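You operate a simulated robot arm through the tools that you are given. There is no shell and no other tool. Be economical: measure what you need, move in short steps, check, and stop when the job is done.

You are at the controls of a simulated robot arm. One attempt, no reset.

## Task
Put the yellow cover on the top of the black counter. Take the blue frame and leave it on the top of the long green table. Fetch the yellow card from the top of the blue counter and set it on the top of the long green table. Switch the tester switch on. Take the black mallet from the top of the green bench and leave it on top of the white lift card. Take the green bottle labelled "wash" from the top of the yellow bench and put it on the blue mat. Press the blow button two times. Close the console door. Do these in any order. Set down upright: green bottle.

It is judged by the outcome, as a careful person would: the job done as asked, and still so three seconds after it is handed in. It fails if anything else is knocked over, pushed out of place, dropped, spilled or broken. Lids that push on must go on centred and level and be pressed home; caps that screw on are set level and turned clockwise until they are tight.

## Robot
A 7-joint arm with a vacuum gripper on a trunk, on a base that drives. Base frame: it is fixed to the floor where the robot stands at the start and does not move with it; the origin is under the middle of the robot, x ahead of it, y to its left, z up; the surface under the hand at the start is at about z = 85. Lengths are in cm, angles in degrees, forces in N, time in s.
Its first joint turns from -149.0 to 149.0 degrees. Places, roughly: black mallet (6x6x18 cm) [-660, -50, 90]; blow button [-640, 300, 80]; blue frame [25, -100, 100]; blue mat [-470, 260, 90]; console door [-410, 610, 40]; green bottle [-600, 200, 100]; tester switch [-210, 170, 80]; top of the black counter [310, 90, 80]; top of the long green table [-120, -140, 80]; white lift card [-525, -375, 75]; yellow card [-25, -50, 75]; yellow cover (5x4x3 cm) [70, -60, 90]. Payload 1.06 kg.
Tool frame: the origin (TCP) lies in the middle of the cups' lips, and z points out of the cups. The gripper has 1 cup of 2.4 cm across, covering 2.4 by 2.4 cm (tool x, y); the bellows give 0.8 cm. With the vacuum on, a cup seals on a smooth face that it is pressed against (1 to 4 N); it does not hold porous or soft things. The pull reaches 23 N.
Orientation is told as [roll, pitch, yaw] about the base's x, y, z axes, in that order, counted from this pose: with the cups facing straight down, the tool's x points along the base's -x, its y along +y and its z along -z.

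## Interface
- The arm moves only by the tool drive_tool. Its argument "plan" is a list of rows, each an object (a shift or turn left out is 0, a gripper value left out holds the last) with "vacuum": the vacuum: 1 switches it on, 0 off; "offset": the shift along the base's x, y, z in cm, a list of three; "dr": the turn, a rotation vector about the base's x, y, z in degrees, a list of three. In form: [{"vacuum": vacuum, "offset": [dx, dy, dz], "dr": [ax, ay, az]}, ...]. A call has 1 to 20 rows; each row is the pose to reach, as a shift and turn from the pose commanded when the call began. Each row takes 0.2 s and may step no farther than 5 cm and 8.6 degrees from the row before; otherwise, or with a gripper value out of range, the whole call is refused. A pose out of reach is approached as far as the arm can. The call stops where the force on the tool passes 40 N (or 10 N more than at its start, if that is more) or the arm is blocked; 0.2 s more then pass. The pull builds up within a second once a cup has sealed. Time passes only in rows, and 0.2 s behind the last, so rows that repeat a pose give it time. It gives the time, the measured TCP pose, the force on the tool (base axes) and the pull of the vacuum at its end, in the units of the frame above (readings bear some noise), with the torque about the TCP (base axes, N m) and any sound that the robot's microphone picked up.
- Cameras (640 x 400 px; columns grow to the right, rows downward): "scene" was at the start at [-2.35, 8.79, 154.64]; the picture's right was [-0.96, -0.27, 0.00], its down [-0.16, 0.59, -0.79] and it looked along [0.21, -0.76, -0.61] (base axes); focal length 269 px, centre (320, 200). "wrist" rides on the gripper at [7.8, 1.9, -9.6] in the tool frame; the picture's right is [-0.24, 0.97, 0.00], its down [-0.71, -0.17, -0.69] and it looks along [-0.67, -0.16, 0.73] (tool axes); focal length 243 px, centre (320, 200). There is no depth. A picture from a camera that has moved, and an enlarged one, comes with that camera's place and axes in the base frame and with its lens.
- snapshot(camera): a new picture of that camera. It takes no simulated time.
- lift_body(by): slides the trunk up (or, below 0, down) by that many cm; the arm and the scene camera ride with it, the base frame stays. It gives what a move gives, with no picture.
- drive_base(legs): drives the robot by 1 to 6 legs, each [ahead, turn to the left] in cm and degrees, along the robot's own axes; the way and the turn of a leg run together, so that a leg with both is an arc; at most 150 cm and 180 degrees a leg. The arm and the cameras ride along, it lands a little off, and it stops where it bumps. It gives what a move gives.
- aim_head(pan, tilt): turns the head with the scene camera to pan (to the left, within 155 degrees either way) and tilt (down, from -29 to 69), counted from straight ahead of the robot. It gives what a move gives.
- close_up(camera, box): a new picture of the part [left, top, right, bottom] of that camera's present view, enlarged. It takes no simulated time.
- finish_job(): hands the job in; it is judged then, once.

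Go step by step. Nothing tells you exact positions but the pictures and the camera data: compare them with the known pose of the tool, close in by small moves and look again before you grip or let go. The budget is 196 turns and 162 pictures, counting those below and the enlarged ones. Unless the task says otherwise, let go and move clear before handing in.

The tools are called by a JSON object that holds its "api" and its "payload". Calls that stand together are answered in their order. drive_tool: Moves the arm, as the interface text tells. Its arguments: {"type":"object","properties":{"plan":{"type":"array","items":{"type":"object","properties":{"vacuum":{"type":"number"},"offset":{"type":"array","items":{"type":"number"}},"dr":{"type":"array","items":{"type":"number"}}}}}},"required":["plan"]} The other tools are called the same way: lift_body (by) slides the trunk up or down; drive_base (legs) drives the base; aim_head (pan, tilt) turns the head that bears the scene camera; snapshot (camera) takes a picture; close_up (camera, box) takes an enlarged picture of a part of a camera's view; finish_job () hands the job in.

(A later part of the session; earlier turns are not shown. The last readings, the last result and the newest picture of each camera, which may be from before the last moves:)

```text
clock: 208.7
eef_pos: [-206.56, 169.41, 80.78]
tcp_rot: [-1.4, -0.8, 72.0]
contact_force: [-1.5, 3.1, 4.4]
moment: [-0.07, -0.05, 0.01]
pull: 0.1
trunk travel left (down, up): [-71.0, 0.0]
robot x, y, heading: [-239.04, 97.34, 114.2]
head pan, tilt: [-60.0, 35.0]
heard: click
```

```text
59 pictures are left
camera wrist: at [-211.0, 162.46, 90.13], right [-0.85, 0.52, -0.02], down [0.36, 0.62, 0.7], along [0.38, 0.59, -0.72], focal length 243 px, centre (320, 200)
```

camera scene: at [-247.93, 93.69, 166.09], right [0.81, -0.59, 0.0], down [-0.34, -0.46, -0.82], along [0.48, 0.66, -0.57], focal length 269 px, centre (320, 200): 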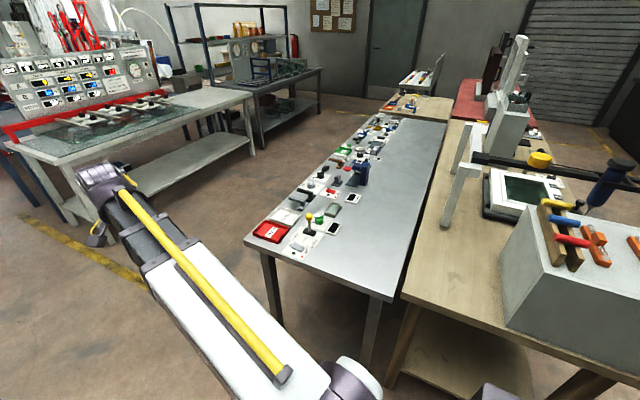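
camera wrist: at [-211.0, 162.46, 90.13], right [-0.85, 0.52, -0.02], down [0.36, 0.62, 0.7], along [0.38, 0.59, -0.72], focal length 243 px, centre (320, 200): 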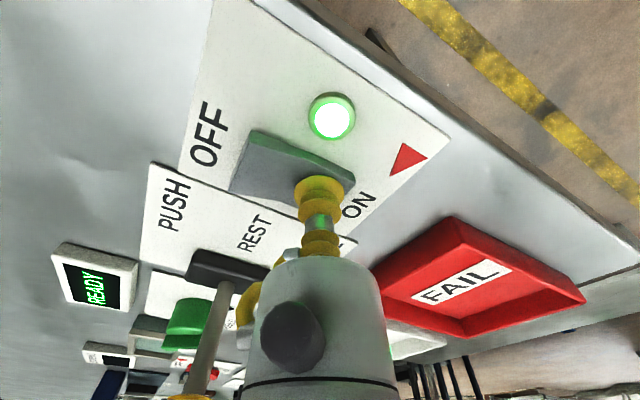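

The switch clicked on and its lamp is lit. Next the bottle: I'll withdraw, tuck the arm ahead, and drive to the yellow bench.

{"api": "drive_tool", "payload": {"plan": [{"offset": [0, 0, 4.5]}, {"offset": [0, 0, 9]}, {"offset": [0, 0, 13.5]}, {"offset": [0, -1, 18]}, {"offset": [0, -2, 22.5]}, {"offset": [0, -3, 27]}, {"offset": [0, -4, 31.5]}, {"offset": [0, -4, 36]}, {"offset": [-4.5, -5, 37]}, {"offset": [-9, -5.5, 37]}, {"offset": [-13.5, -6, 37]}, {"offset": [-18, -6.5, 37]}, {"offset": [-22.5, -7, 37]}, {"offset": [-27, -7.3, 37]}, {"offset": [-31.5, -7.6, 37]}, {"offset": [-36, -8, 37]}, {"offset": [-40.5, -8.5, 37]}, {"offset": [-45, -9, 37]}]}}

{"api": "drive_base", "payload": {"legs": [[0, 32.5], [135, 0], [34, 0], [0, 49], [100, 0]]}}

{"api": "aim_head", "payload": {"pan": -40, "tilt": 22}}

{"api": "snapshot", "payload": {"camera": "scene"}}

```text
clock: 212.5
eef_pos: [-251.49, 160.43, 117.71]
tcp_rot: [-1.3, -0.8, 71.9]
contact_force: [-0.3, -0.1, 0.1]
moment: [0.04, 0.0, 0.0]
pull: 0.1
trunk travel left (down, up): [-71.0, 0.0]
robot x, y, heading: [-238.97, 97.52, 114.1]
head pan, tilt: [-60.0, 35.0]
```

```text
clock: 229.7
eef_pos: [-541.16, 161.83, 117.61]
tcp_rot: [-1.3, -0.8, 153.2]
contact_force: [0.4, 0.5, -0.8]
moment: [-0.01, 0.02, 0.0]
pull: 0.0
trunk travel left (down, up): [-71.0, 0.0]
robot x, y, heading: [-477.17, 164.32, -164.7]
head pan, tilt: [-60.0, 35.0]
```

```text
clock: 230.5
eef_pos: [-541.12, 161.85, 117.7]
tcp_rot: [-1.2, -0.7, 153.2]
contact_force: [-0.2, -0.2, 0.0]
moment: [0.03, 0.02, -0.02]
pull: 0.0
trunk travel left (down, up): [-71.0, 0.0]
robot x, y, heading: [-477.02, 164.35, -164.8]
head pan, tilt: [-40.0, 22.0]
```

```text
58 pictures are left
camera scene: at [-476.74, 153.18, 168.14], right [0.42, 0.91, 0.0], down [0.34, -0.16, -0.93], along [-0.84, 0.39, -0.38], focal length 269 px, centre (320, 200)
```

scene: 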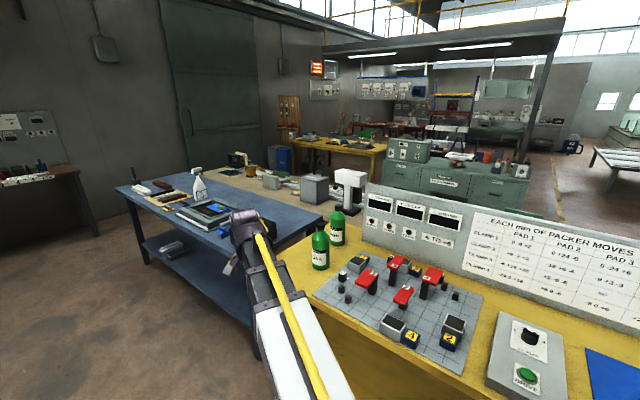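

{"api": "close_up", "payload": {"camera": "scene", "box": [280, 180, 400, 290]}}

{"api": "close_up", "payload": {"camera": "scene", "box": [240, 120, 540, 220]}}

```text
3.64 times, centred on (340, 235) of scene
camera zoom: at [-476.74, 153.18, 168.14], right [0.42, 0.91, 0.0], down [0.34, -0.16, -0.93], along [-0.84, 0.39, -0.38], focal length 977 px, centre (247, 73)
```

zoom: 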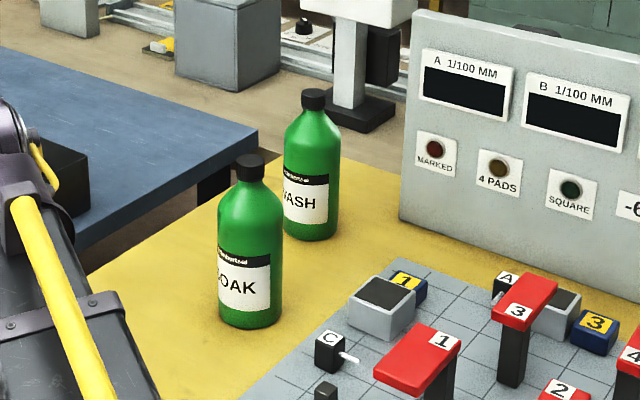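

```text
2.13 times, centred on (390, 170) of scene
camera zoom: at [-476.74, 153.18, 168.14], right [0.42, 0.91, 0.0], down [0.34, -0.16, -0.93], along [-0.84, 0.39, -0.38], focal length 573 px, centre (171, 264)
```

zoom: 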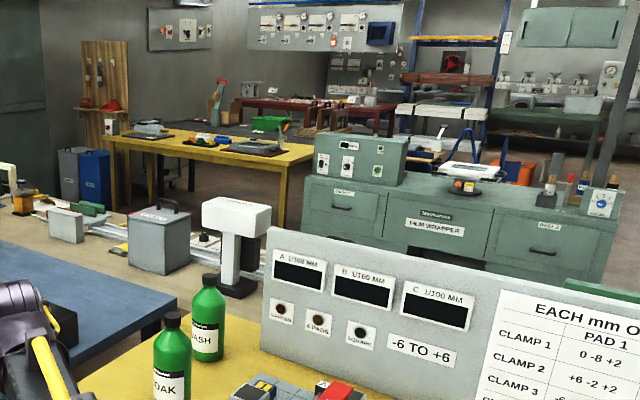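

WASH is the rear bottle at about (-594.5,219), cap top z≈110. I'll swing the arm aside and move the base 55 cm closer.

{"api": "drive_tool", "payload": {"plan": [{"offset": [1, -4.3, 0]}, {"offset": [2, -8.6, 0]}, {"offset": [3, -12.9, 0]}, {"offset": [4, -17.2, 0]}, {"offset": [5.5, -21.4, 0]}, {"offset": [7, -25.5, 0]}, {"offset": [9, -29.4, 0]}, {"offset": [11, -33, 0]}]}}

{"api": "drive_base", "payload": {"legs": [[55, 0]]}}

{"api": "aim_head", "payload": {"pan": -70, "tilt": 35}}

{"api": "snapshot", "payload": {"camera": "scene"}}

```text
clock: 232.3
eef_pos: [-530.15, 128.68, 117.58]
tcp_rot: [-1.4, -0.7, 153.1]
contact_force: [0.3, -0.7, 0.2]
moment: [0.0, 0.01, 0.0]
pull: 0.0
trunk travel left (down, up): [-71.0, 0.0]
robot x, y, heading: [-477.08, 164.12, -164.8]
head pan, tilt: [-40.0, 22.0]
```

```text
clock: 235.5
eef_pos: [-582.94, 114.52, 117.69]
tcp_rot: [-1.3, -0.7, 153.0]
contact_force: [0.3, 0.1, 0.3]
moment: [0.01, -0.02, 0.01]
pull: 0.1
trunk travel left (down, up): [-71.0, 0.0]
robot x, y, heading: [-529.64, 150.15, -164.7]
head pan, tilt: [-40.0, 22.0]
```

```text
clock: 236.4
eef_pos: [-582.9, 114.57, 117.68]
tcp_rot: [-1.3, -0.7, 153.0]
contact_force: [0.7, -0.4, 0.0]
moment: [-0.01, -0.02, -0.06]
pull: 0.1
trunk travel left (down, up): [-71.0, 0.0]
robot x, y, heading: [-529.4, 150.04, -165.0]
head pan, tilt: [-70.0, 35.0]
```

```text
55 pictures are left
camera scene: at [-526.09, 142.08, 166.09], right [0.82, 0.58, 0.0], down [0.33, -0.47, -0.82], along [-0.47, 0.67, -0.57], focal length 269 px, centre (320, 200)
```

scene: 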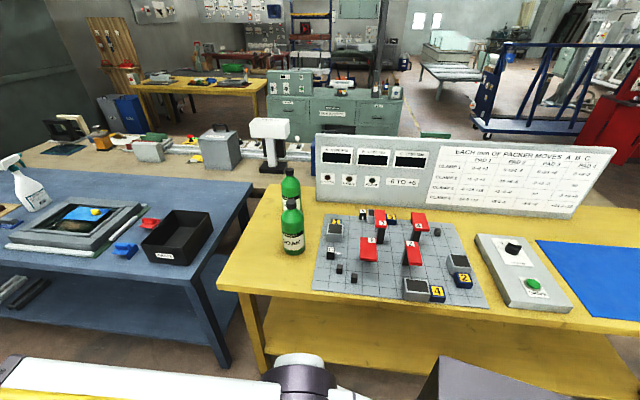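

{"api": "drive_tool", "payload": {"plan": [{"offset": [-1.2, 4.3, 1]}, {"offset": [-2.4, 8.6, 2]}, {"offset": [-3.6, 12.9, 3]}, {"offset": [-4.8, 17.2, 3]}, {"offset": [-6, 21.5, 3]}, {"offset": [-7.2, 25.8, 3]}, {"offset": [-8.2, 30, 3]}, {"offset": [-9, 34.3, 3]}, {"offset": [-9, 38.7, 3]}, {"offset": [-8.5, 43, 3]}, {"offset": [-7.5, 47.3, 3]}, {"offset": [-6.5, 51.6, 3]}, {"offset": [-5, 55.8, 3]}, {"offset": [-3.5, 60, 3]}, {"offset": [-2, 64, 3]}]}}

{"api": "drive_tool", "payload": {"plan": [{"offset": [-2, 4, 0]}, {"offset": [-4, 8, 0]}, {"offset": [-6, 12, 0]}, {"offset": [-8, 16, 0]}, {"offset": [-9.3, 20.3, 0]}, {"offset": [-9.8, 24.7, 0]}, {"offset": [-10.2, 29, 0]}, {"offset": [-10.4, 33.3, 0]}, {"offset": [-10.6, 37, 0]}, {"offset": [-10.8, 39.3, -3]}, {"offset": [-10.8, 39.3, -3]}]}}

{"api": "snapshot", "payload": {"camera": "wrist"}}

```text
clock: 239.6
eef_pos: [-584.9, 178.57, 120.75]
tcp_rot: [-1.2, -0.7, 153.0]
contact_force: [-0.4, 0.5, 0.5]
moment: [-0.01, 0.02, -0.04]
pull: 0.0
trunk travel left (down, up): [-71.0, 0.0]
robot x, y, heading: [-529.64, 149.67, -164.9]
head pan, tilt: [-70.0, 35.0]
```

```text
clock: 242.0
eef_pos: [-595.85, 217.9, 117.56]
tcp_rot: [-1.3, -0.7, 152.9]
contact_force: [-1.2, 0.8, 0.1]
moment: [-0.02, -0.03, 0.0]
pull: 0.1
trunk travel left (down, up): [-71.0, 0.0]
robot x, y, heading: [-529.61, 150.06, -165.1]
head pan, tilt: [-70.0, 35.0]
```

```text
54 pictures are left
camera wrist: at [-589.69, 212.28, 127.1], right [-0.65, -0.76, -0.02], down [-0.55, 0.46, 0.7], along [-0.52, 0.46, -0.72], focal length 243 px, centre (320, 200)
```

wrist: 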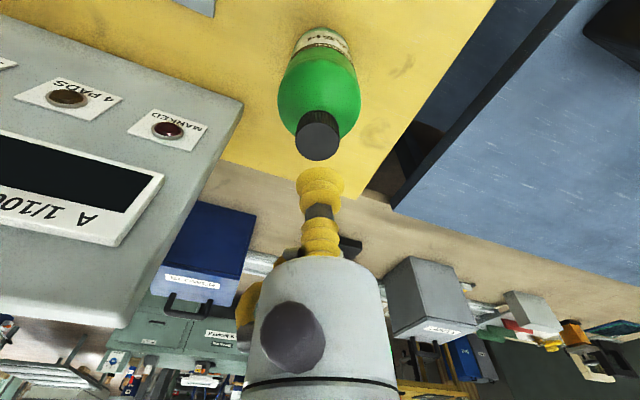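

{"api": "drive_tool", "payload": {"plan": [{"vacuum": 1, "offset": [-1.2, 1.2, -2]}, {"offset": [-1.2, 1.2, -4.5]}, {"offset": [-1.2, 1.2, -6]}, {"offset": [-1.2, 1.2, -6]}]}}

{"api": "snapshot", "payload": {"camera": "wrist"}}

```text
clock: 243.0
eef_pos: [-596.9, 219.07, 111.73]
tcp_rot: [-1.3, -0.7, 153.0]
contact_force: [1.4, -0.2, -0.6]
moment: [0.0, -0.02, 0.01]
pull: 0.1
trunk travel left (down, up): [-71.0, 0.0]
robot x, y, heading: [-529.38, 149.89, -164.9]
head pan, tilt: [-70.0, 35.0]
```

```text
53 pictures are left
camera wrist: at [-590.84, 213.45, 121.11], right [-0.65, -0.76, -0.02], down [-0.55, 0.46, 0.7], along [-0.52, 0.46, -0.72], focal length 243 px, centre (320, 200)
```

wrist: 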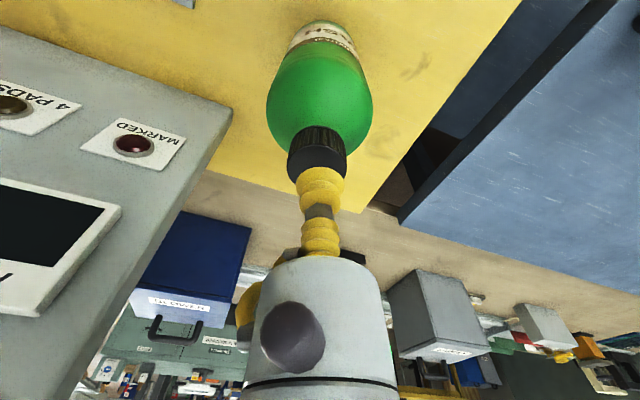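

{"api": "drive_tool", "payload": {"plan": [{"offset": [0, 0, -0.5]}, {"offset": [0, 0, -1]}, {"offset": [0, 0, -1.4]}, {"offset": [0, 0, -1.4]}]}}

```text
clock: 244.0
eef_pos: [-596.8, 219.04, 110.2]
tcp_rot: [-1.3, -0.7, 153.0]
contact_force: [0.2, -0.5, 0.6]
moment: [-0.02, -0.02, 0.0]
pull: 0.1
trunk travel left (down, up): [-71.0, 0.0]
robot x, y, heading: [-529.52, 149.83, -164.9]
head pan, tilt: [-70.0, 35.0]
```

{"api": "drive_tool", "payload": {"plan": [{"offset": [0, 0, -0.3]}, {"offset": [0, 0, -0.7]}, {"offset": [0, 0, -0.7]}, {"offset": [0, 0, -0.7]}]}}

```text
clock: 245.0
eef_pos: [-596.96, 219.06, 109.53]
tcp_rot: [-1.3, -0.7, 153.0]
contact_force: [0.2, 0.1, 0.1]
moment: [0.01, 0.02, -0.04]
pull: 0.1
trunk travel left (down, up): [-71.0, 0.0]
robot x, y, heading: [-529.27, 150.21, -164.7]
head pan, tilt: [-70.0, 35.0]
```

{"api": "drive_tool", "payload": {"plan": [{"offset": [0, 0, -0.3]}, {"offset": [0, 0, -0.7]}, {"offset": [0, 0, -0.7]}, {"offset": [0, 0, -0.7]}]}}

{"api": "snapshot", "payload": {"camera": "wrist"}}

```text
clock: 246.0
eef_pos: [-597.0, 218.93, 108.76]
tcp_rot: [-1.3, -0.8, 153.0]
contact_force: [0.0, 0.9, 0.8]
moment: [-0.03, 0.03, 0.0]
pull: 0.0
trunk travel left (down, up): [-71.0, 0.0]
robot x, y, heading: [-529.61, 149.2, -164.9]
head pan, tilt: [-70.0, 35.0]
```

```text
52 pictures are left
camera wrist: at [-590.81, 213.52, 118.33], right [-0.65, -0.76, -0.02], down [-0.55, 0.46, 0.7], along [-0.52, 0.46, -0.72], focal length 243 px, centre (320, 200)
```

wrist: 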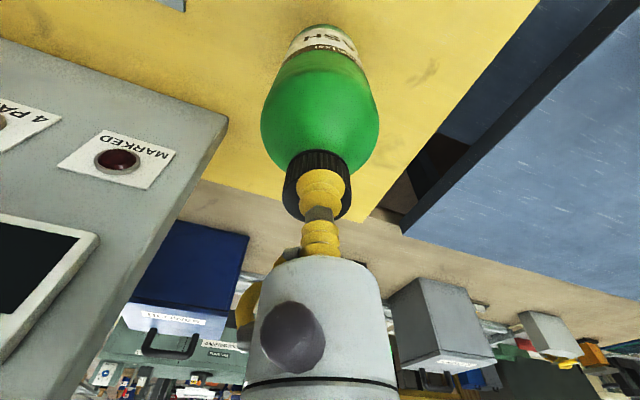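

{"api": "drive_tool", "payload": {"plan": [{"offset": [0, 0, -0.3]}, {"offset": [0, 0, -0.6]}, {"offset": [0, 0, -0.6]}, {"offset": [0, 0, -0.6]}]}}

```text
clock: 247.0
eef_pos: [-596.84, 219.12, 108.33]
tcp_rot: [-1.2, -0.7, 152.9]
contact_force: [0.6, 1.8, 5.1]
moment: [-0.06, -0.01, 0.02]
pull: 0.1
trunk travel left (down, up): [-71.0, 0.0]
robot x, y, heading: [-529.6, 149.97, -164.8]
head pan, tilt: [-70.0, 35.0]
```

{"api": "close_up", "payload": {"camera": "wrist", "box": [250, 120, 390, 240]}}

```text
3.33 times, centred on (320, 180) of wrist
camera zoom: at [-590.78, 213.5, 117.75], right [-0.65, -0.76, -0.02], down [-0.55, 0.46, 0.7], along [-0.52, 0.46, -0.72], focal length 809 px, centre (320, 267)
```

zoom: 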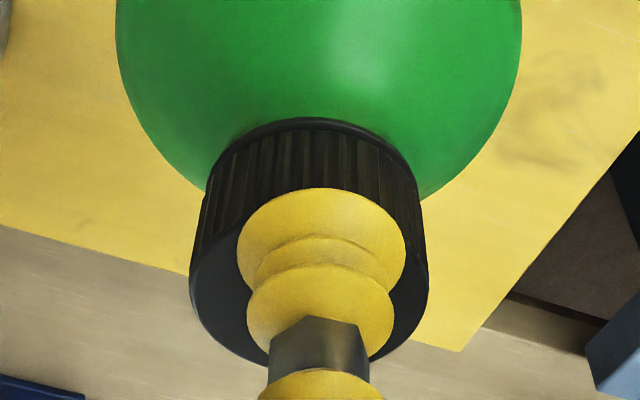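

The cup overhangs the cap's near edge. I'll lift slightly, shift 0.9 cm and press again.

{"api": "drive_tool", "payload": {"plan": [{"offset": [0, 0, 0.8]}, {"offset": [-0.53, 0.71, 0.8]}, {"offset": [-0.53, 0.71, 0.3]}, {"offset": [-0.53, 0.71, 0]}, {"offset": [-0.53, 0.71, 0]}, {"offset": [-0.53, 0.71, 0]}]}}

```text
clock: 248.4
eef_pos: [-597.28, 219.55, 108.46]
tcp_rot: [-1.3, -0.7, 153.0]
contact_force: [1.8, -3.5, 18.7]
moment: [-0.03, 0.09, 0.05]
pull: 23.0
trunk travel left (down, up): [-71.0, 0.0]
robot x, y, heading: [-529.68, 149.92, -164.8]
head pan, tilt: [-70.0, 35.0]
```

Sealed on the cap. I'll lift slowly and bring the bottle round the left side of SOAK into the aisle.

{"api": "drive_tool", "payload": {"plan": [{"offset": [0, 0, 1]}, {"offset": [0, 0, 3]}, {"offset": [0, 0, 6]}, {"offset": [0, 0, 9]}, {"offset": [0, 0, 12]}, {"offset": [0, 0, 15]}, {"offset": [0, 0, 18]}, {"offset": [0, 0, 20.5]}, {"offset": [0, 0, 20.5]}]}}

{"api": "snapshot", "payload": {"camera": "scene"}}

```text
clock: 250.4
eef_pos: [-597.48, 219.87, 128.56]
tcp_rot: [-1.3, -0.7, 152.9]
contact_force: [0.3, -0.3, -8.7]
moment: [-0.03, 0.0, 0.0]
pull: 22.7
trunk travel left (down, up): [-71.0, 0.0]
robot x, y, heading: [-529.75, 149.87, -164.5]
head pan, tilt: [-70.0, 35.0]
```

```text
50 pictures are left
camera scene: at [-526.17, 142.19, 166.09], right [0.82, 0.58, 0.0], down [0.33, -0.47, -0.82], along [-0.47, 0.67, -0.57], focal length 269 px, centre (320, 200)
```

scene: 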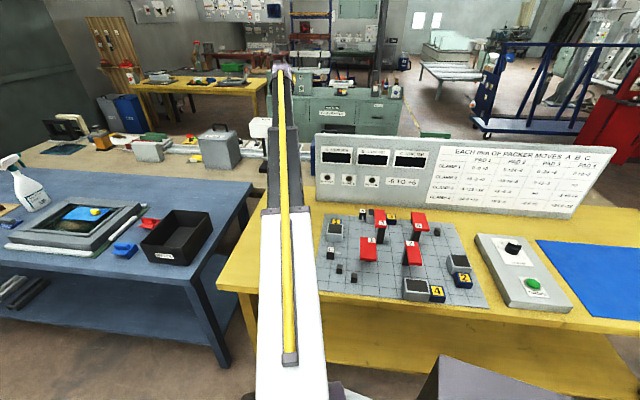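

{"api": "drive_tool", "payload": {"plan": [{"offset": [-1.3, -3.8, 0]}, {"offset": [-2.6, -7.6, 0]}, {"offset": [-3.9, -11.5, 0]}, {"offset": [-5.2, -15.5, 0]}, {"offset": [-6.6, -19.6, 0]}, {"offset": [-7.2, -23.8, -0.5]}, {"offset": [-7.6, -28, -1]}, {"offset": [-8, -32.2, -2]}, {"offset": [-8, -36.4, -3]}, {"offset": [-7.8, -40.6, -4]}, {"offset": [-7.5, -44.8, -4]}, {"offset": [-7, -49, -4]}, {"offset": [-6.5, -53.2, -4]}, {"offset": [-6, -57.4, -4]}, {"offset": [-5.4, -61.6, -4]}, {"offset": [-4.6, -65.8, -4]}, {"offset": [-3.8, -70, -4]}, {"offset": [-2.8, -74.2, -4]}, {"offset": [-1.6, -78.2, -4]}, {"offset": [-0.2, -82.2, -4]}]}}

{"api": "drive_tool", "payload": {"plan": [{"offset": [1, -3, 0]}, {"offset": [2.5, -6.5, 0]}, {"offset": [4.5, -10, 0]}, {"offset": [6.5, -13.5, 0]}, {"offset": [8.5, -17, 0]}, {"offset": [8.5, -17, 0]}]}}

{"api": "drive_base", "payload": {"legs": [[0, 12.2], [-103.7, 0]]}}

{"api": "aim_head", "payload": {"pan": -100, "tilt": 40}}

{"api": "snapshot", "payload": {"camera": "scene"}}

```text
clock: 254.6
eef_pos: [-597.52, 137.4, 124.54]
tcp_rot: [-1.4, -0.7, 153.0]
contact_force: [0.6, -0.5, -9.1]
moment: [-0.12, -0.05, 0.01]
pull: 22.4
trunk travel left (down, up): [-71.0, 0.0]
robot x, y, heading: [-529.17, 149.88, -164.8]
head pan, tilt: [-70.0, 35.0]
```

```text
clock: 256.0
eef_pos: [-589.22, 120.4, 124.66]
tcp_rot: [-1.3, -0.7, 152.8]
contact_force: [0.3, -1.3, -8.9]
moment: [-0.13, 0.02, -0.01]
pull: 23.5
trunk travel left (down, up): [-71.0, 0.0]
robot x, y, heading: [-529.43, 150.05, -164.8]
head pan, tilt: [-70.0, 35.0]
```

```text
clock: 262.1
eef_pos: [-489.62, 156.42, 124.64]
tcp_rot: [-1.2, -0.7, 165.1]
contact_force: [-0.5, -0.3, -0.3]
moment: [-0.02, 0.0, 0.05]
pull: 0.1
trunk travel left (down, up): [-71.0, 0.0]
robot x, y, heading: [-437.54, 197.67, -152.7]
head pan, tilt: [-70.0, 35.0]
```

```text
clock: 263.1
eef_pos: [-489.54, 156.36, 124.65]
tcp_rot: [-1.3, -0.6, 165.1]
contact_force: [0.4, 0.1, 1.1]
moment: [0.04, 0.0, -0.01]
pull: 0.2
trunk travel left (down, up): [-71.0, 0.0]
robot x, y, heading: [-437.81, 197.46, -152.8]
head pan, tilt: [-100.0, 40.0]
```

```text
49 pictures are left
camera scene: at [-428.42, 192.8, 165.33], right [0.95, 0.3, 0.0], down [0.19, -0.61, -0.77], along [-0.23, 0.73, -0.64], focal length 269 px, centre (320, 200)
```

scene: 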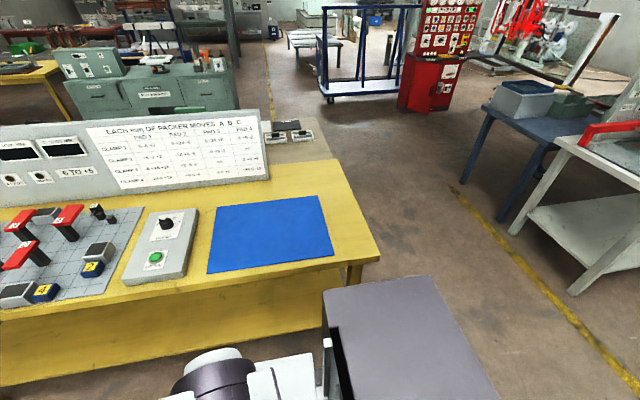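

The vacuum was lost during the drive, so the bottle has been dropped. I'll look for it.

{"api": "aim_head", "payload": {"pan": 10, "tilt": 40}}

{"api": "snapshot", "payload": {"camera": "scene"}}

```text
clock: 265.0
eef_pos: [-489.6, 156.45, 124.62]
tcp_rot: [-1.3, -0.7, 165.1]
contact_force: [-0.5, 0.1, -0.3]
moment: [-0.02, 0.01, 0.02]
pull: 0.1
trunk travel left (down, up): [-71.0, 0.0]
robot x, y, heading: [-437.14, 197.61, -152.6]
head pan, tilt: [10.0, 40.0]
```

```text
48 pictures are left
camera scene: at [-432.66, 179.54, 165.33], right [-0.6, 0.8, 0.0], down [0.51, 0.39, -0.77], along [-0.61, -0.46, -0.64], focal length 269 px, centre (320, 200)
```

scene: 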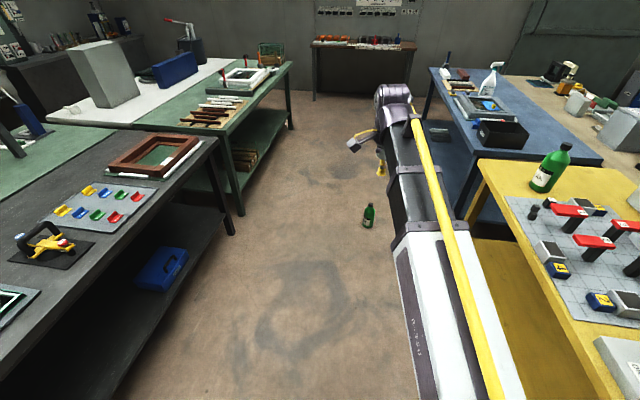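

The WASH bottle is standing upright on the floor at about (-587,115). I'll park the base at about (-508,163), from where both the bottle and the mat are in reach, so no driving is needed while holding it.

{"api": "drive_base", "payload": {"legs": [[0, -1.3], [78.8, 0]]}}

{"api": "aim_head", "payload": {"pan": 5, "tilt": 50}}

{"api": "snapshot", "payload": {"camera": "scene"}}

```text
clock: 269.5
eef_pos: [-560.67, 124.11, 124.7]
tcp_rot: [-1.3, -0.7, 163.4]
contact_force: [-0.1, -0.2, -0.2]
moment: [-0.01, 0.01, -0.02]
pull: 0.0
trunk travel left (down, up): [-71.0, 0.0]
robot x, y, heading: [-507.51, 163.92, -154.3]
head pan, tilt: [10.0, 40.0]
```

```text
clock: 270.2
eef_pos: [-560.69, 124.15, 124.66]
tcp_rot: [-1.3, -0.7, 163.4]
contact_force: [-0.3, 0.1, 0.3]
moment: [-0.02, 0.01, 0.0]
pull: 0.1
trunk travel left (down, up): [-71.0, 0.0]
robot x, y, heading: [-507.26, 163.78, -154.3]
head pan, tilt: [5.0, 50.0]
```

```text
47 pictures are left
camera scene: at [-502.88, 146.63, 163.92], right [-0.51, 0.86, 0.0], down [0.66, 0.39, -0.64], along [-0.55, -0.33, -0.77], focal length 269 px, centre (320, 200)
```

scene: 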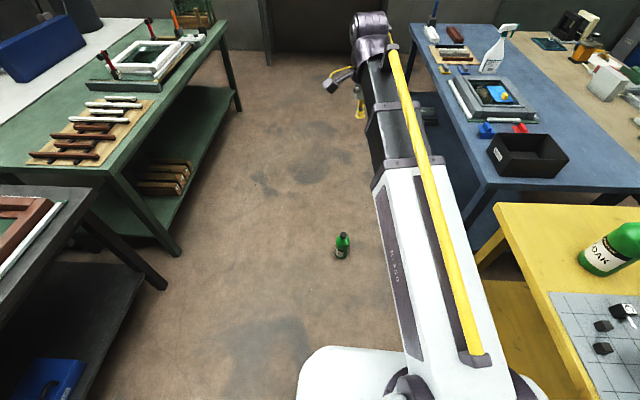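

{"api": "drive_tool", "payload": {"plan": [{"offset": [-4.2, -1.8, -2]}, {"offset": [-8.4, -3.6, -4]}, {"offset": [-12.6, -5.4, -6]}, {"offset": [-16.8, -7.2, -8]}, {"offset": [-21, -9, -9]}, {"offset": [-25, -10.8, -9]}]}}

{"api": "lift_body", "payload": {"by": -60}}

{"api": "snapshot", "payload": {"camera": "wrist"}}

```text
clock: 271.6
eef_pos: [-585.88, 113.22, 115.58]
tcp_rot: [-1.3, -0.8, 163.4]
contact_force: [-0.5, 0.2, -1.2]
moment: [0.0, 0.0, -0.02]
pull: 0.0
trunk travel left (down, up): [-71.0, 0.0]
robot x, y, heading: [-507.38, 163.65, -154.5]
head pan, tilt: [5.0, 50.0]
```

```text
refused: -60 is not a number from -40 to 40
```

```text
46 pictures are left
camera wrist: at [-578.87, 108.89, 125.0], right [-0.5, -0.86, -0.02], down [-0.63, 0.35, 0.7], along [-0.6, 0.36, -0.72], focal length 243 px, centre (320, 200)
```

wrist: 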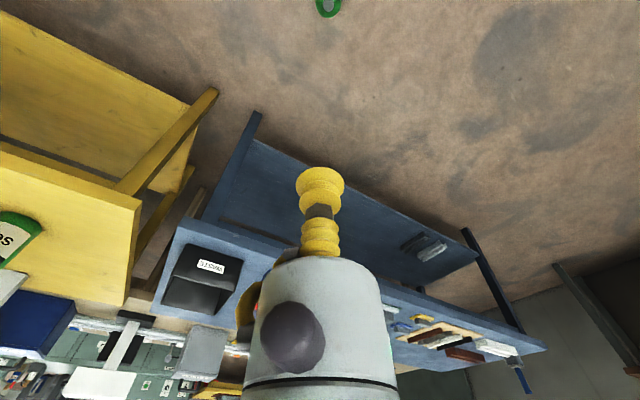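

{"api": "lift_body", "payload": {"by": -40}}

{"api": "lift_body", "payload": {"by": -20}}

{"api": "snapshot", "payload": {"camera": "wrist"}}

```text
clock: 275.4
eef_pos: [-585.74, 113.3, 75.6]
tcp_rot: [-1.3, -0.7, 163.3]
contact_force: [-0.6, -1.4, 0.9]
moment: [0.01, -0.02, -0.02]
pull: 0.1
trunk travel left (down, up): [-31.0, 40.0]
robot x, y, heading: [-507.47, 164.04, -154.3]
head pan, tilt: [5.0, 50.0]
```

```text
clock: 277.6
eef_pos: [-585.75, 113.28, 55.55]
tcp_rot: [-1.3, -0.8, 163.5]
contact_force: [0.4, -0.4, -0.4]
moment: [-0.04, 0.02, -0.03]
pull: 0.0
trunk travel left (down, up): [-11.0, 60.0]
robot x, y, heading: [-507.44, 163.7, -154.3]
head pan, tilt: [5.0, 50.0]
```

```text
45 pictures are left
camera wrist: at [-578.76, 108.96, 65.06], right [-0.5, -0.86, -0.02], down [-0.63, 0.35, 0.7], along [-0.6, 0.36, -0.72], focal length 243 px, centre (320, 200)
```

wrist: 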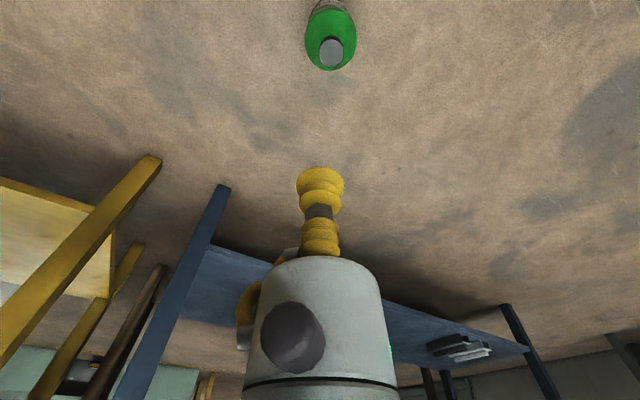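

{"api": "drive_tool", "payload": {"plan": [{"vacuum": 0, "offset": [-0.8, -0.2, -4.5]}, {"offset": [-1.6, -0.4, -9]}, {"offset": [-1.6, -0.4, -13.5]}, {"offset": [-1.6, -0.4, -18]}, {"offset": [-1.6, -0.4, -22]}, {"offset": [-1.6, -0.4, -25.5]}, {"offset": [-1.6, -0.4, -25.5]}]}}

{"api": "snapshot", "payload": {"camera": "wrist"}}

```text
clock: 279.2
eef_pos: [-587.37, 113.03, 30.1]
tcp_rot: [-1.3, -0.8, 163.4]
contact_force: [0.9, 0.4, -0.5]
moment: [0.02, 0.03, -0.02]
pull: 0.0
trunk travel left (down, up): [-11.0, 60.0]
robot x, y, heading: [-507.16, 163.58, -154.4]
head pan, tilt: [5.0, 50.0]
```

```text
44 pictures are left
camera wrist: at [-580.4, 108.58, 39.52], right [-0.5, -0.86, -0.02], down [-0.63, 0.35, 0.7], along [-0.6, 0.36, -0.72], focal length 243 px, centre (320, 200)
```

wrist: 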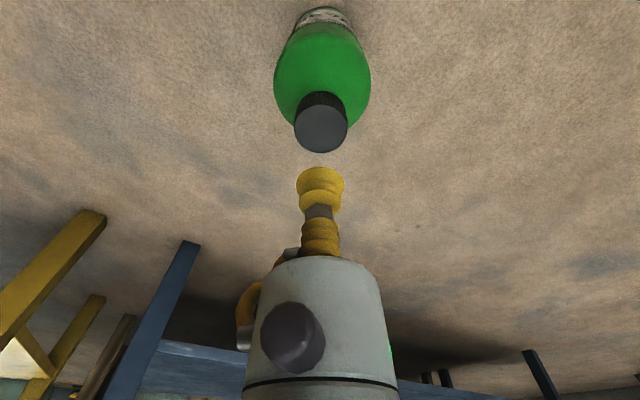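

{"api": "drive_tool", "payload": {"plan": [{"vacuum": 1, "offset": [-0.1, -0.1, -3]}, {"offset": [-0.1, -0.1, -5]}, {"offset": [-0.1, -0.1, -5.8]}, {"offset": [-0.1, -0.1, -6.2]}, {"offset": [-0.1, -0.1, -6.2]}]}}

{"api": "close_up", "payload": {"camera": "wrist", "box": [250, 120, 390, 240]}}

```text
clock: 280.4
eef_pos: [-587.25, 112.81, 23.98]
tcp_rot: [-1.3, -0.7, 163.3]
contact_force: [2.3, 0.4, 9.2]
moment: [-0.18, -0.06, -0.01]
pull: 22.6
trunk travel left (down, up): [-11.0, 60.0]
robot x, y, heading: [-507.14, 163.89, -154.6]
head pan, tilt: [5.0, 50.0]
```

```text
3.33 times, centred on (320, 180) of wrist
camera zoom: at [-580.4, 108.48, 33.48], right [-0.5, -0.86, -0.02], down [-0.63, 0.35, 0.7], along [-0.6, 0.36, -0.72], focal length 809 px, centre (320, 267)
```

zoom: 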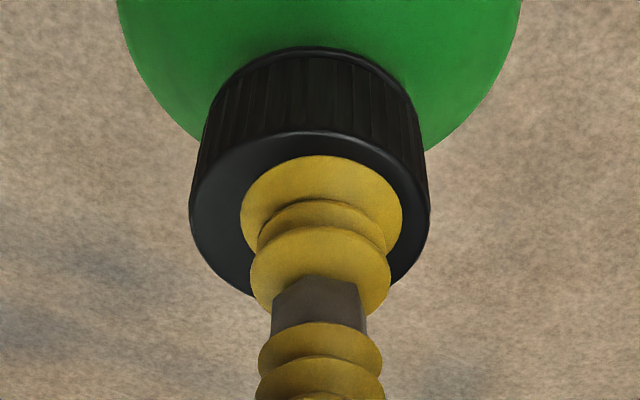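

Sealed and centred. Lift the bottle with the arm first, then raise the trunk in steps.

{"api": "drive_tool", "payload": {"plan": [{"offset": [0, 0, 0.7]}, {"offset": [0, 0, 2]}, {"offset": [0, 0, 4]}, {"offset": [0, 0, 6]}, {"offset": [0, 0, 6]}]}}

{"api": "lift_body", "payload": {"by": 20}}

{"api": "lift_body", "payload": {"by": 40}}

```text
clock: 281.6
eef_pos: [-587.46, 112.82, 29.81]
tcp_rot: [-1.4, -0.6, 163.3]
contact_force: [-1.0, -1.0, -9.3]
moment: [-0.03, 0.03, 0.0]
pull: 22.9
trunk travel left (down, up): [-11.0, 60.0]
robot x, y, heading: [-507.47, 163.54, -154.4]
head pan, tilt: [5.0, 50.0]
```

```text
clock: 283.8
eef_pos: [-587.49, 112.79, 49.81]
tcp_rot: [-1.4, -0.7, 163.4]
contact_force: [-0.2, 0.0, -7.8]
moment: [-0.01, -0.02, 0.01]
pull: 23.0
trunk travel left (down, up): [-31.0, 40.0]
robot x, y, heading: [-507.68, 163.8, -154.3]
head pan, tilt: [5.0, 50.0]
```

```text
clock: 287.6
eef_pos: [-587.44, 112.78, 89.73]
tcp_rot: [-1.3, -0.7, 163.4]
contact_force: [0.0, -0.4, -8.8]
moment: [-0.02, 0.03, 0.02]
pull: 23.3
trunk travel left (down, up): [-71.0, 0.0]
robot x, y, heading: [-507.56, 163.69, -154.4]
head pan, tilt: [5.0, 50.0]
```

The bottle is at table height. I'll raise and retract it, then sweep the arm slowly over the bench, turning the tool with the arm.

{"api": "drive_tool", "payload": {"plan": [{"offset": [2, 1.2, 3.9]}, {"offset": [4, 2.5, 7.8]}, {"offset": [6, 3.7, 11.7]}, {"offset": [8, 5, 15.6]}, {"offset": [10, 6.2, 19.5]}, {"offset": [12, 7.4, 23.4]}, {"offset": [14, 8.7, 27.3]}, {"offset": [16, 9.9, 31.2]}, {"offset": [18, 11.2, 35.1]}, {"offset": [20.1, 12.4, 39]}, {"offset": [20.1, 12.4, 39]}]}}

```text
clock: 290.0
eef_pos: [-567.36, 125.01, 128.9]
tcp_rot: [-1.4, -0.8, 163.4]
contact_force: [-0.9, 0.5, -9.5]
moment: [-0.03, -0.01, 0.01]
pull: 23.1
trunk travel left (down, up): [-71.0, 0.0]
robot x, y, heading: [-507.36, 164.1, -154.4]
head pan, tilt: [5.0, 50.0]
```

{"api": "drive_tool", "payload": {"plan": [{"offset": [-2.09, 3.66, 0], "dr": [0, 0, -3.6]}, {"offset": [-3.94, 7.43, 0], "dr": [0, 0, -7.2]}, {"offset": [-5.56, 11.32, 0], "dr": [0, 0, -10.8]}, {"offset": [-6.93, 15.3, 0], "dr": [0, 0, -14.4]}, {"offset": [-8.05, 19.36, 0], "dr": [0, 0, -18]}, {"offset": [-8.91, 23.48, 0], "dr": [0, 0, -21.6]}, {"offset": [-9.51, 27.64, 0], "dr": [0, 0, -25.2]}, {"offset": [-9.85, 31.84, 0], "dr": [0, 0, -28.8]}, {"offset": [-9.92, 36.05, 0], "dr": [0, 0, -32.4]}, {"offset": [-9.73, 40.25, 0], "dr": [0, 0, -36]}, {"offset": [-9.28, 44.43, 0], "dr": [0, 0, -39.6]}, {"offset": [-8.56, 48.58, 0], "dr": [0, 0, -43.2]}, {"offset": [-7.59, 52.68, 0], "dr": [0, 0, -46.8]}, {"offset": [-6.36, 56.7, 0], "dr": [0, 0, -50.4]}, {"offset": [-4.87, 60.64, 0], "dr": [0, 0, -54]}, {"offset": [-3.15, 64.48, 0], "dr": [0, 0, -57.6]}, {"offset": [-1.19, 68.2, 0], "dr": [0, 0, -61.2]}, {"offset": [1.01, 71.8, 0], "dr": [0, 0, -64.8]}, {"offset": [3.42, 75.24, 0], "dr": [0, 0, -68.4]}, {"offset": [6.05, 78.53, 0], "dr": [0, 0, -72]}]}}

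{"api": "aim_head", "payload": {"pan": -115, "tilt": 40}}

{"api": "snapshot", "payload": {"camera": "scene"}}

```text
clock: 294.2
eef_pos: [-561.42, 203.69, 128.79]
tcp_rot: [-1.4, -0.7, 91.3]
contact_force: [0.9, 0.7, -9.1]
moment: [0.11, -0.06, 0.01]
pull: 23.3
trunk travel left (down, up): [-71.0, 0.0]
robot x, y, heading: [-507.57, 163.71, -154.6]
head pan, tilt: [5.0, 50.0]
```

```text
clock: 296.2
eef_pos: [-561.46, 203.62, 128.83]
tcp_rot: [-1.3, -0.7, 91.4]
contact_force: [0.1, 0.0, -8.8]
moment: [-0.05, 0.04, -0.03]
pull: 23.1
trunk travel left (down, up): [-71.0, 0.0]
robot x, y, heading: [-507.47, 163.66, -154.4]
head pan, tilt: [-115.0, 40.0]
```

```text
42 pictures are left
camera scene: at [-496.41, 159.12, 165.33], right [1.0, 0.01, 0.0], down [0.01, -0.64, -0.77], along [-0.01, 0.77, -0.64], focal length 269 px, centre (320, 200)
```

scene: 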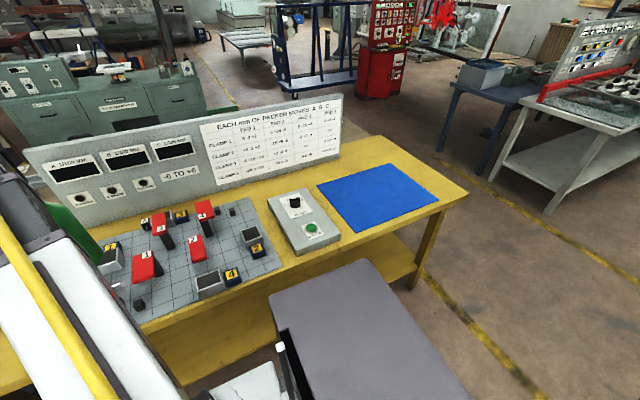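

Sweep continues toward the mat.

{"api": "drive_tool", "payload": {"plan": [{"offset": [2.82, 3.12, 0], "dr": [0, 0, -3.6]}, {"offset": [5.84, 6.06, 0], "dr": [0, 0, -7.2]}, {"offset": [9.04, 8.8, 0], "dr": [0, 0, -10.8]}, {"offset": [12.4, 11.33, 0], "dr": [0, 0, -14.4]}, {"offset": [15.91, 13.64, 0], "dr": [0, 0, -18]}, {"offset": [19.57, 15.74, 0], "dr": [0, 0, -21.6]}, {"offset": [23.34, 17.59, 0], "dr": [0, 0, -25.2]}, {"offset": [27.23, 19.21, 0], "dr": [0, 0, -28.8]}, {"offset": [31.21, 20.58, 0], "dr": [0, 0, -32.4]}, {"offset": [35.27, 21.7, 0], "dr": [0, 0, -36]}, {"offset": [39.39, 22.56, 0], "dr": [0, 0, -39.6]}, {"offset": [43.55, 23.16, 0], "dr": [0, 0, -43.2]}, {"offset": [47.75, 23.5, 0], "dr": [0, 0, -46.8]}, {"offset": [51.96, 23.57, 0], "dr": [0, 0, -50.4]}, {"offset": [56.16, 23.38, 0], "dr": [0, 0, -54]}, {"offset": [60.34, 22.93, 0], "dr": [0, 0, -57.6]}, {"offset": [64.49, 22.21, 0], "dr": [0, 0, -61.2]}, {"offset": [68.59, 21.24, 0], "dr": [0, 0, -64.8]}, {"offset": [72.61, 20.01, 0], "dr": [0, 0, -68.4]}]}}

{"api": "drive_tool", "payload": {"plan": [{"offset": [1.3, 3.6, 0]}, {"offset": [2.6, 7.2, 0]}, {"offset": [3.9, 10.8, 0]}, {"offset": [5.2, 14.4, -1]}, {"offset": [6.5, 18, -3]}, {"offset": [7.8, 21.5, -6]}, {"offset": [8.2, 23.5, -10]}, {"offset": [8.2, 23.5, -14]}, {"offset": [8.2, 23.5, -17]}, {"offset": [8.2, 23.5, -17]}]}}

{"api": "snapshot", "payload": {"camera": "scene"}}

{"api": "snapshot", "payload": {"camera": "wrist"}}

```text
clock: 300.4
eef_pos: [-498.54, 226.67, 128.88]
tcp_rot: [-1.2, -0.7, 31.8]
contact_force: [-0.3, 0.6, -9.0]
moment: [0.04, 0.13, -0.06]
pull: 23.3
trunk travel left (down, up): [-71.0, 0.0]
robot x, y, heading: [-507.72, 163.75, -154.8]
head pan, tilt: [-115.0, 40.0]
stopped in row 19: the arm was blocked; the commanded pose is now the measured one
```

```text
clock: 302.8
eef_pos: [-493.47, 251.12, 112.29]
tcp_rot: [-1.0, -1.1, 33.8]
contact_force: [-0.9, 1.3, -9.6]
moment: [0.0, 0.13, 0.04]
pull: 22.9
trunk travel left (down, up): [-71.0, 0.0]
robot x, y, heading: [-507.96, 163.45, -154.3]
head pan, tilt: [-115.0, 40.0]
stopped in row 10: the arm was blocked; the commanded pose is now the measured one
```

```text
41 pictures are left
camera scene: at [-496.39, 159.22, 164.99], right [1.0, 0.01, 0.0], down [0.01, -0.64, -0.77], along [-0.01, 0.77, -0.64], focal length 269 px, centre (320, 200)
```

scene: 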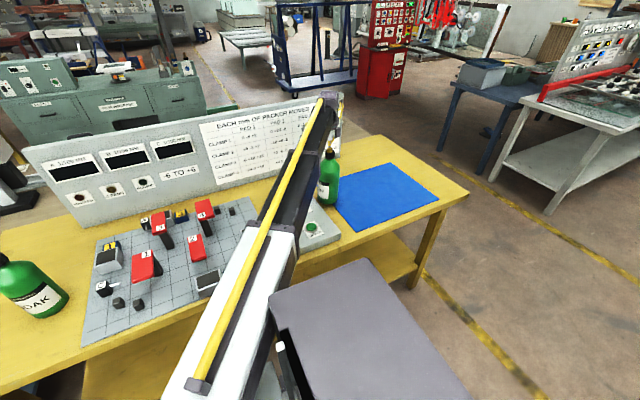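

```text
40 pictures are left
camera wrist: at [-501.32, 248.31, 121.75], right [-0.35, 0.94, -0.01], down [0.67, 0.25, 0.7], along [0.66, 0.24, -0.71], focal length 243 px, centre (320, 200)
```

wrist: 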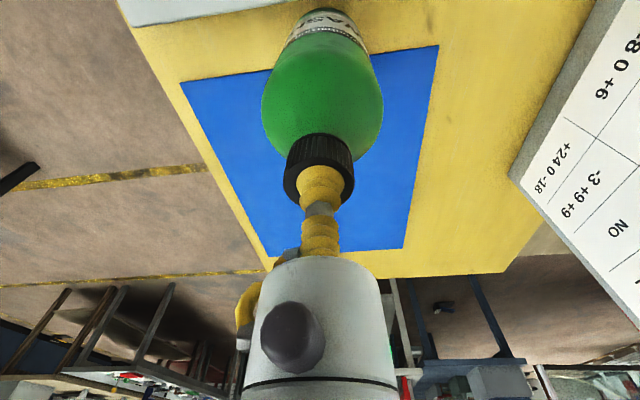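

The arm hit its turning limit just short of the mat. I'll lower the bottle to just above the surface and then turn the base right in small steps to bring it over the mat.

{"api": "drive_tool", "payload": {"plan": [{"offset": [0, 0, -0.6]}, {"offset": [0, 0, -1.2]}, {"offset": [0, 0, -1.8]}, {"offset": [0, 0, -1.8]}]}}

{"api": "drive_base", "payload": {"legs": [[0, -1.5]]}}

```text
clock: 303.8
eef_pos: [-493.43, 251.04, 110.77]
tcp_rot: [-0.9, -1.1, 33.8]
contact_force: [-0.8, 0.7, -9.2]
moment: [-0.02, 0.06, 0.0]
pull: 22.8
trunk travel left (down, up): [-71.0, 0.0]
robot x, y, heading: [-507.27, 163.45, -154.4]
head pan, tilt: [-115.0, 40.0]
```

```text
clock: 304.5
eef_pos: [-491.07, 250.56, 110.66]
tcp_rot: [-1.0, -1.0, 32.4]
contact_force: [0.5, 0.4, -8.8]
moment: [-0.02, 0.03, 0.02]
pull: 23.6
trunk travel left (down, up): [-71.0, 0.0]
robot x, y, heading: [-507.58, 163.54, -156.1]
head pan, tilt: [-115.0, 40.0]
```

{"api": "drive_base", "payload": {"legs": [[0, -1.7], [0, -1.7], [0, -1.7], [0, -1.7], [0, -1.5]]}}

{"api": "snapshot", "payload": {"camera": "wrist"}}

```text
clock: 306.8
eef_pos: [-478.98, 247.51, 110.72]
tcp_rot: [-1.0, -1.0, 24.2]
contact_force: [-0.2, -0.1, -9.0]
moment: [0.04, 0.09, 0.01]
pull: 22.5
trunk travel left (down, up): [-71.0, 0.0]
robot x, y, heading: [-507.31, 163.88, -164.2]
head pan, tilt: [-115.0, 40.0]
```

```text
39 pictures are left
camera wrist: at [-487.02, 245.99, 120.16], right [-0.18, 0.98, -0.01], down [0.7, 0.14, 0.7], along [0.69, 0.12, -0.71], focal length 243 px, centre (320, 200)
```

wrist: 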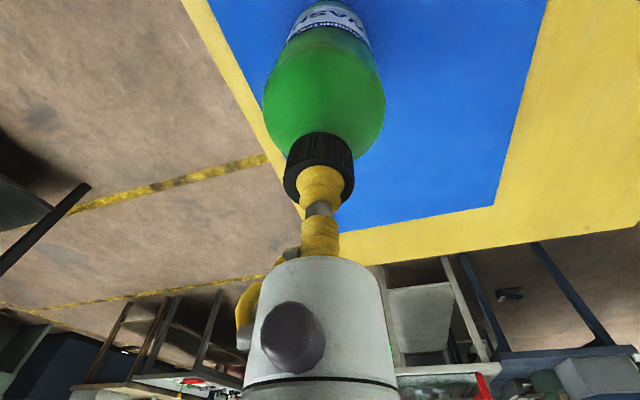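

The bottle is over the mat with about 8–10 cm to its edges. Lower gently.

{"api": "drive_tool", "payload": {"plan": [{"offset": [0, 0, -0.6]}, {"offset": [0, 0, -1.2]}, {"offset": [0, 0, -1.6]}, {"offset": [0, 0, -1.6]}]}}

```text
clock: 307.8
eef_pos: [-478.99, 247.47, 109.44]
tcp_rot: [-0.8, -1.2, 24.1]
contact_force: [1.5, 2.4, 16.3]
moment: [0.06, 0.12, -0.02]
pull: 22.9
trunk travel left (down, up): [-71.0, 0.0]
robot x, y, heading: [-507.48, 163.74, -164.1]
head pan, tilt: [-115.0, 40.0]
```

{"api": "drive_tool", "payload": {"plan": [{"offset": [0, 0, 0.4]}, {"vacuum": 0, "offset": [0, 0, 0.4]}, {"offset": [0, 0, 0.4]}, {"offset": [0, 0, 0.4]}, {"offset": [0, 0, 0.8]}, {"offset": [0, 0, 1.5]}, {"offset": [0, 0, 4]}, {"offset": [0, 0, 8]}, {"offset": [0, 0, 12]}, {"offset": [0, 0, 15]}]}}

{"api": "snapshot", "payload": {"camera": "scene"}}

```text
clock: 309.9
eef_pos: [-478.94, 247.34, 124.38]
tcp_rot: [-0.9, -1.2, 24.1]
contact_force: [1.2, 0.2, -0.2]
moment: [0.01, 0.03, -0.04]
pull: 0.0
trunk travel left (down, up): [-71.0, 0.0]
robot x, y, heading: [-507.54, 163.79, -163.9]
head pan, tilt: [-115.0, 40.0]
```

```text
38 pictures are left
camera scene: at [-497.32, 157.21, 165.35], right [0.99, -0.16, 0.0], down [-0.1, -0.63, -0.77], along [0.12, 0.76, -0.64], focal length 269 px, centre (320, 200)
```

scene: 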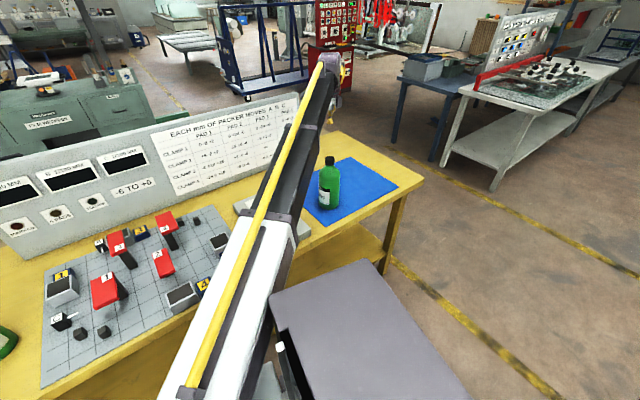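

The WASH bottle stands upright on the blue mat. Next the blow button near (-640,300), on the bench behind; I'll drive around the right end of the yellow bench.

{"api": "drive_tool", "payload": {"plan": [{"offset": [-1.3, -4, 0]}, {"offset": [-2.6, -8, 0]}, {"offset": [-3.9, -12, 0]}, {"offset": [-5.2, -16, 0]}, {"offset": [-6.5, -20, 0]}, {"offset": [-7.8, -23, 0]}]}}

{"api": "drive_base", "payload": {"legs": [[0, 13.4], [-130, 0], [-38, 0], [0, -90], [120, 0], [128, 0]]}}

{"api": "aim_head", "payload": {"pan": 70, "tilt": 25}}

{"api": "snapshot", "payload": {"camera": "scene"}}

```text
clock: 311.4
eef_pos: [-487.46, 224.64, 123.91]
tcp_rot: [-1.1, -1.0, 24.8]
contact_force: [-0.3, -0.4, -0.3]
moment: [0.0, -0.01, 0.02]
pull: 0.0
trunk travel left (down, up): [-71.0, 0.0]
robot x, y, heading: [-507.54, 163.8, -164.0]
head pan, tilt: [-115.0, 40.0]
```

```text
clock: 336.2
eef_pos: [-416.27, 456.29, 124.12]
tcp_rot: [-0.9, -1.1, -52.7]
contact_force: [-0.1, -0.7, 0.5]
moment: [0.0, 0.02, -0.01]
pull: 0.1
trunk travel left (down, up): [-71.0, 0.0]
robot x, y, heading: [-480.35, 462.15, 118.5]
head pan, tilt: [-115.0, 40.0]
```

```text
clock: 338.9
eef_pos: [-416.21, 456.42, 124.08]
tcp_rot: [-0.9, -1.1, -52.7]
contact_force: [0.1, 0.1, 0.8]
moment: [-0.03, 0.01, -0.01]
pull: 0.1
trunk travel left (down, up): [-71.0, 0.0]
robot x, y, heading: [-480.27, 462.27, 118.4]
head pan, tilt: [70.0, 25.0]
```

```text
37 pictures are left
camera scene: at [-502.26, 449.46, 167.66], right [-0.14, 0.99, 0.0], down [0.42, 0.06, -0.91], along [-0.9, -0.13, -0.42], focal length 269 px, centre (320, 200)
```

scene: 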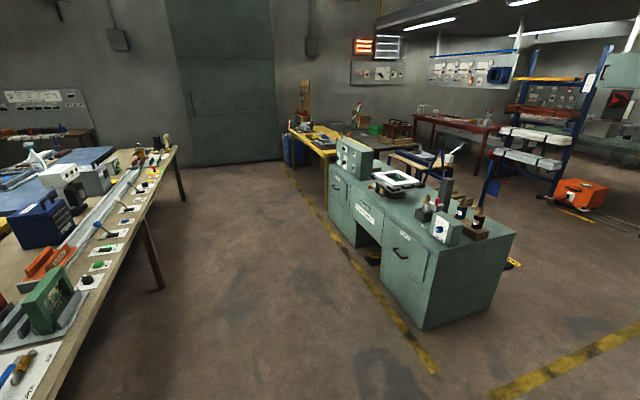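

{"api": "close_up", "payload": {"camera": "scene", "box": [60, 130, 200, 300]}}

```text
2.35 times, centred on (130, 215) of scene
camera zoom: at [-502.26, 449.46, 167.66], right [-0.14, 0.99, 0.0], down [0.42, 0.06, -0.91], along [-0.9, -0.13, -0.42], focal length 632 px, centre (767, 165)
```

zoom: 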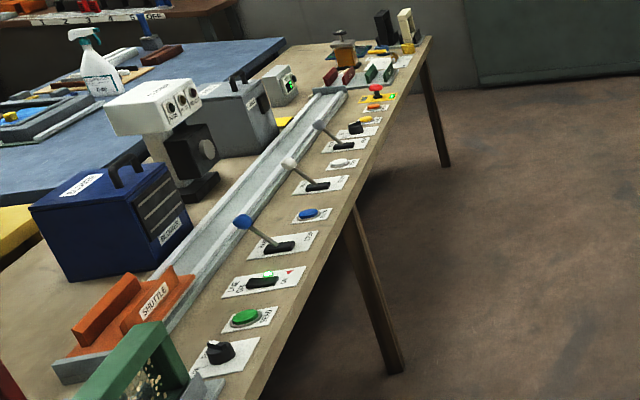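

{"api": "drive_base", "payload": {"legs": [[0, 87.2], [120, 0], [72, 0]]}}

{"api": "aim_head", "payload": {"pan": 95, "tilt": 45}}

{"api": "snapshot", "payload": {"camera": "scene"}}

```text
clock: 352.3
eef_pos: [-645.18, 444.74, 124.2]
tcp_rot: [-0.9, -1.1, 33.9]
contact_force: [0.0, -0.2, 0.0]
moment: [0.02, -0.01, 0.02]
pull: 0.1
trunk travel left (down, up): [-71.0, 0.0]
robot x, y, heading: [-655.1, 381.05, -155.4]
head pan, tilt: [70.0, 25.0]
```

```text
clock: 353.2
eef_pos: [-645.24, 444.69, 124.12]
tcp_rot: [-0.8, -1.1, 33.9]
contact_force: [0.0, 0.4, -0.2]
moment: [-0.04, 0.03, 0.02]
pull: 0.0
trunk travel left (down, up): [-71.0, 0.0]
robot x, y, heading: [-655.25, 380.92, -155.2]
head pan, tilt: [95.0, 45.0]
```

```text
35 pictures are left
camera scene: at [-640.21, 360.9, 164.61], right [-0.87, -0.5, 0.0], down [-0.35, 0.61, -0.71], along [0.35, -0.61, -0.71], focal length 269 px, centre (320, 200)
```

scene: 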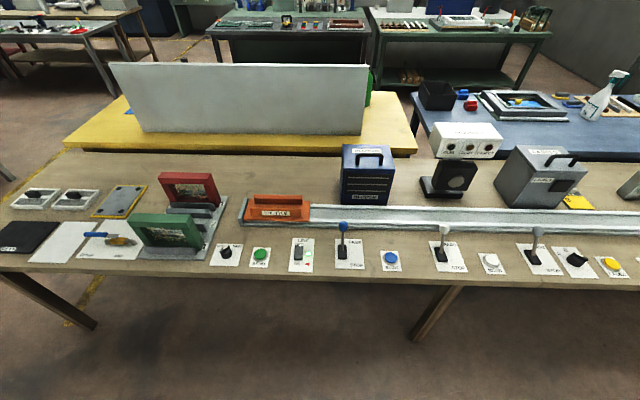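

{"api": "close_up", "payload": {"camera": "scene", "box": [205, 215, 405, 285]}}

{"api": "close_up", "payload": {"camera": "scene", "box": [370, 215, 640, 285]}}

```text
3.20 times, centred on (305, 250) of scene
camera zoom: at [-640.21, 360.9, 164.61], right [-0.87, -0.5, 0.0], down [-0.35, 0.61, -0.71], along [0.35, -0.61, -0.71], focal length 860 px, centre (368, 40)
```

zoom: 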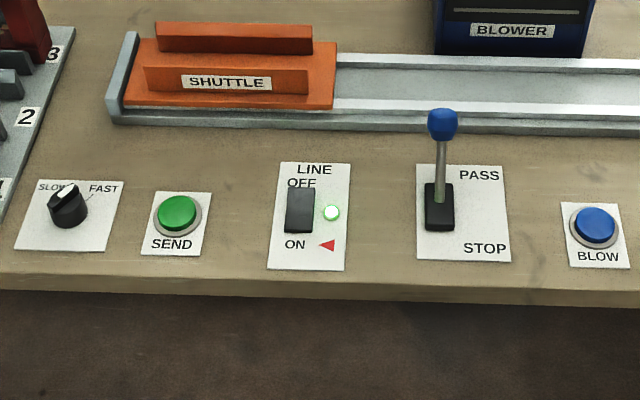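

```text
2.37 times, centred on (505, 250) of scene
camera zoom: at [-640.21, 360.9, 164.61], right [-0.87, -0.5, 0.0], down [-0.35, 0.61, -0.71], along [0.35, -0.61, -0.71], focal length 637 px, centre (-118, 82)
```

zoom: 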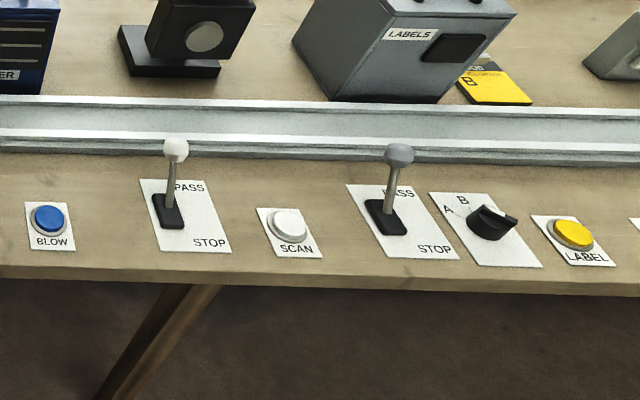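

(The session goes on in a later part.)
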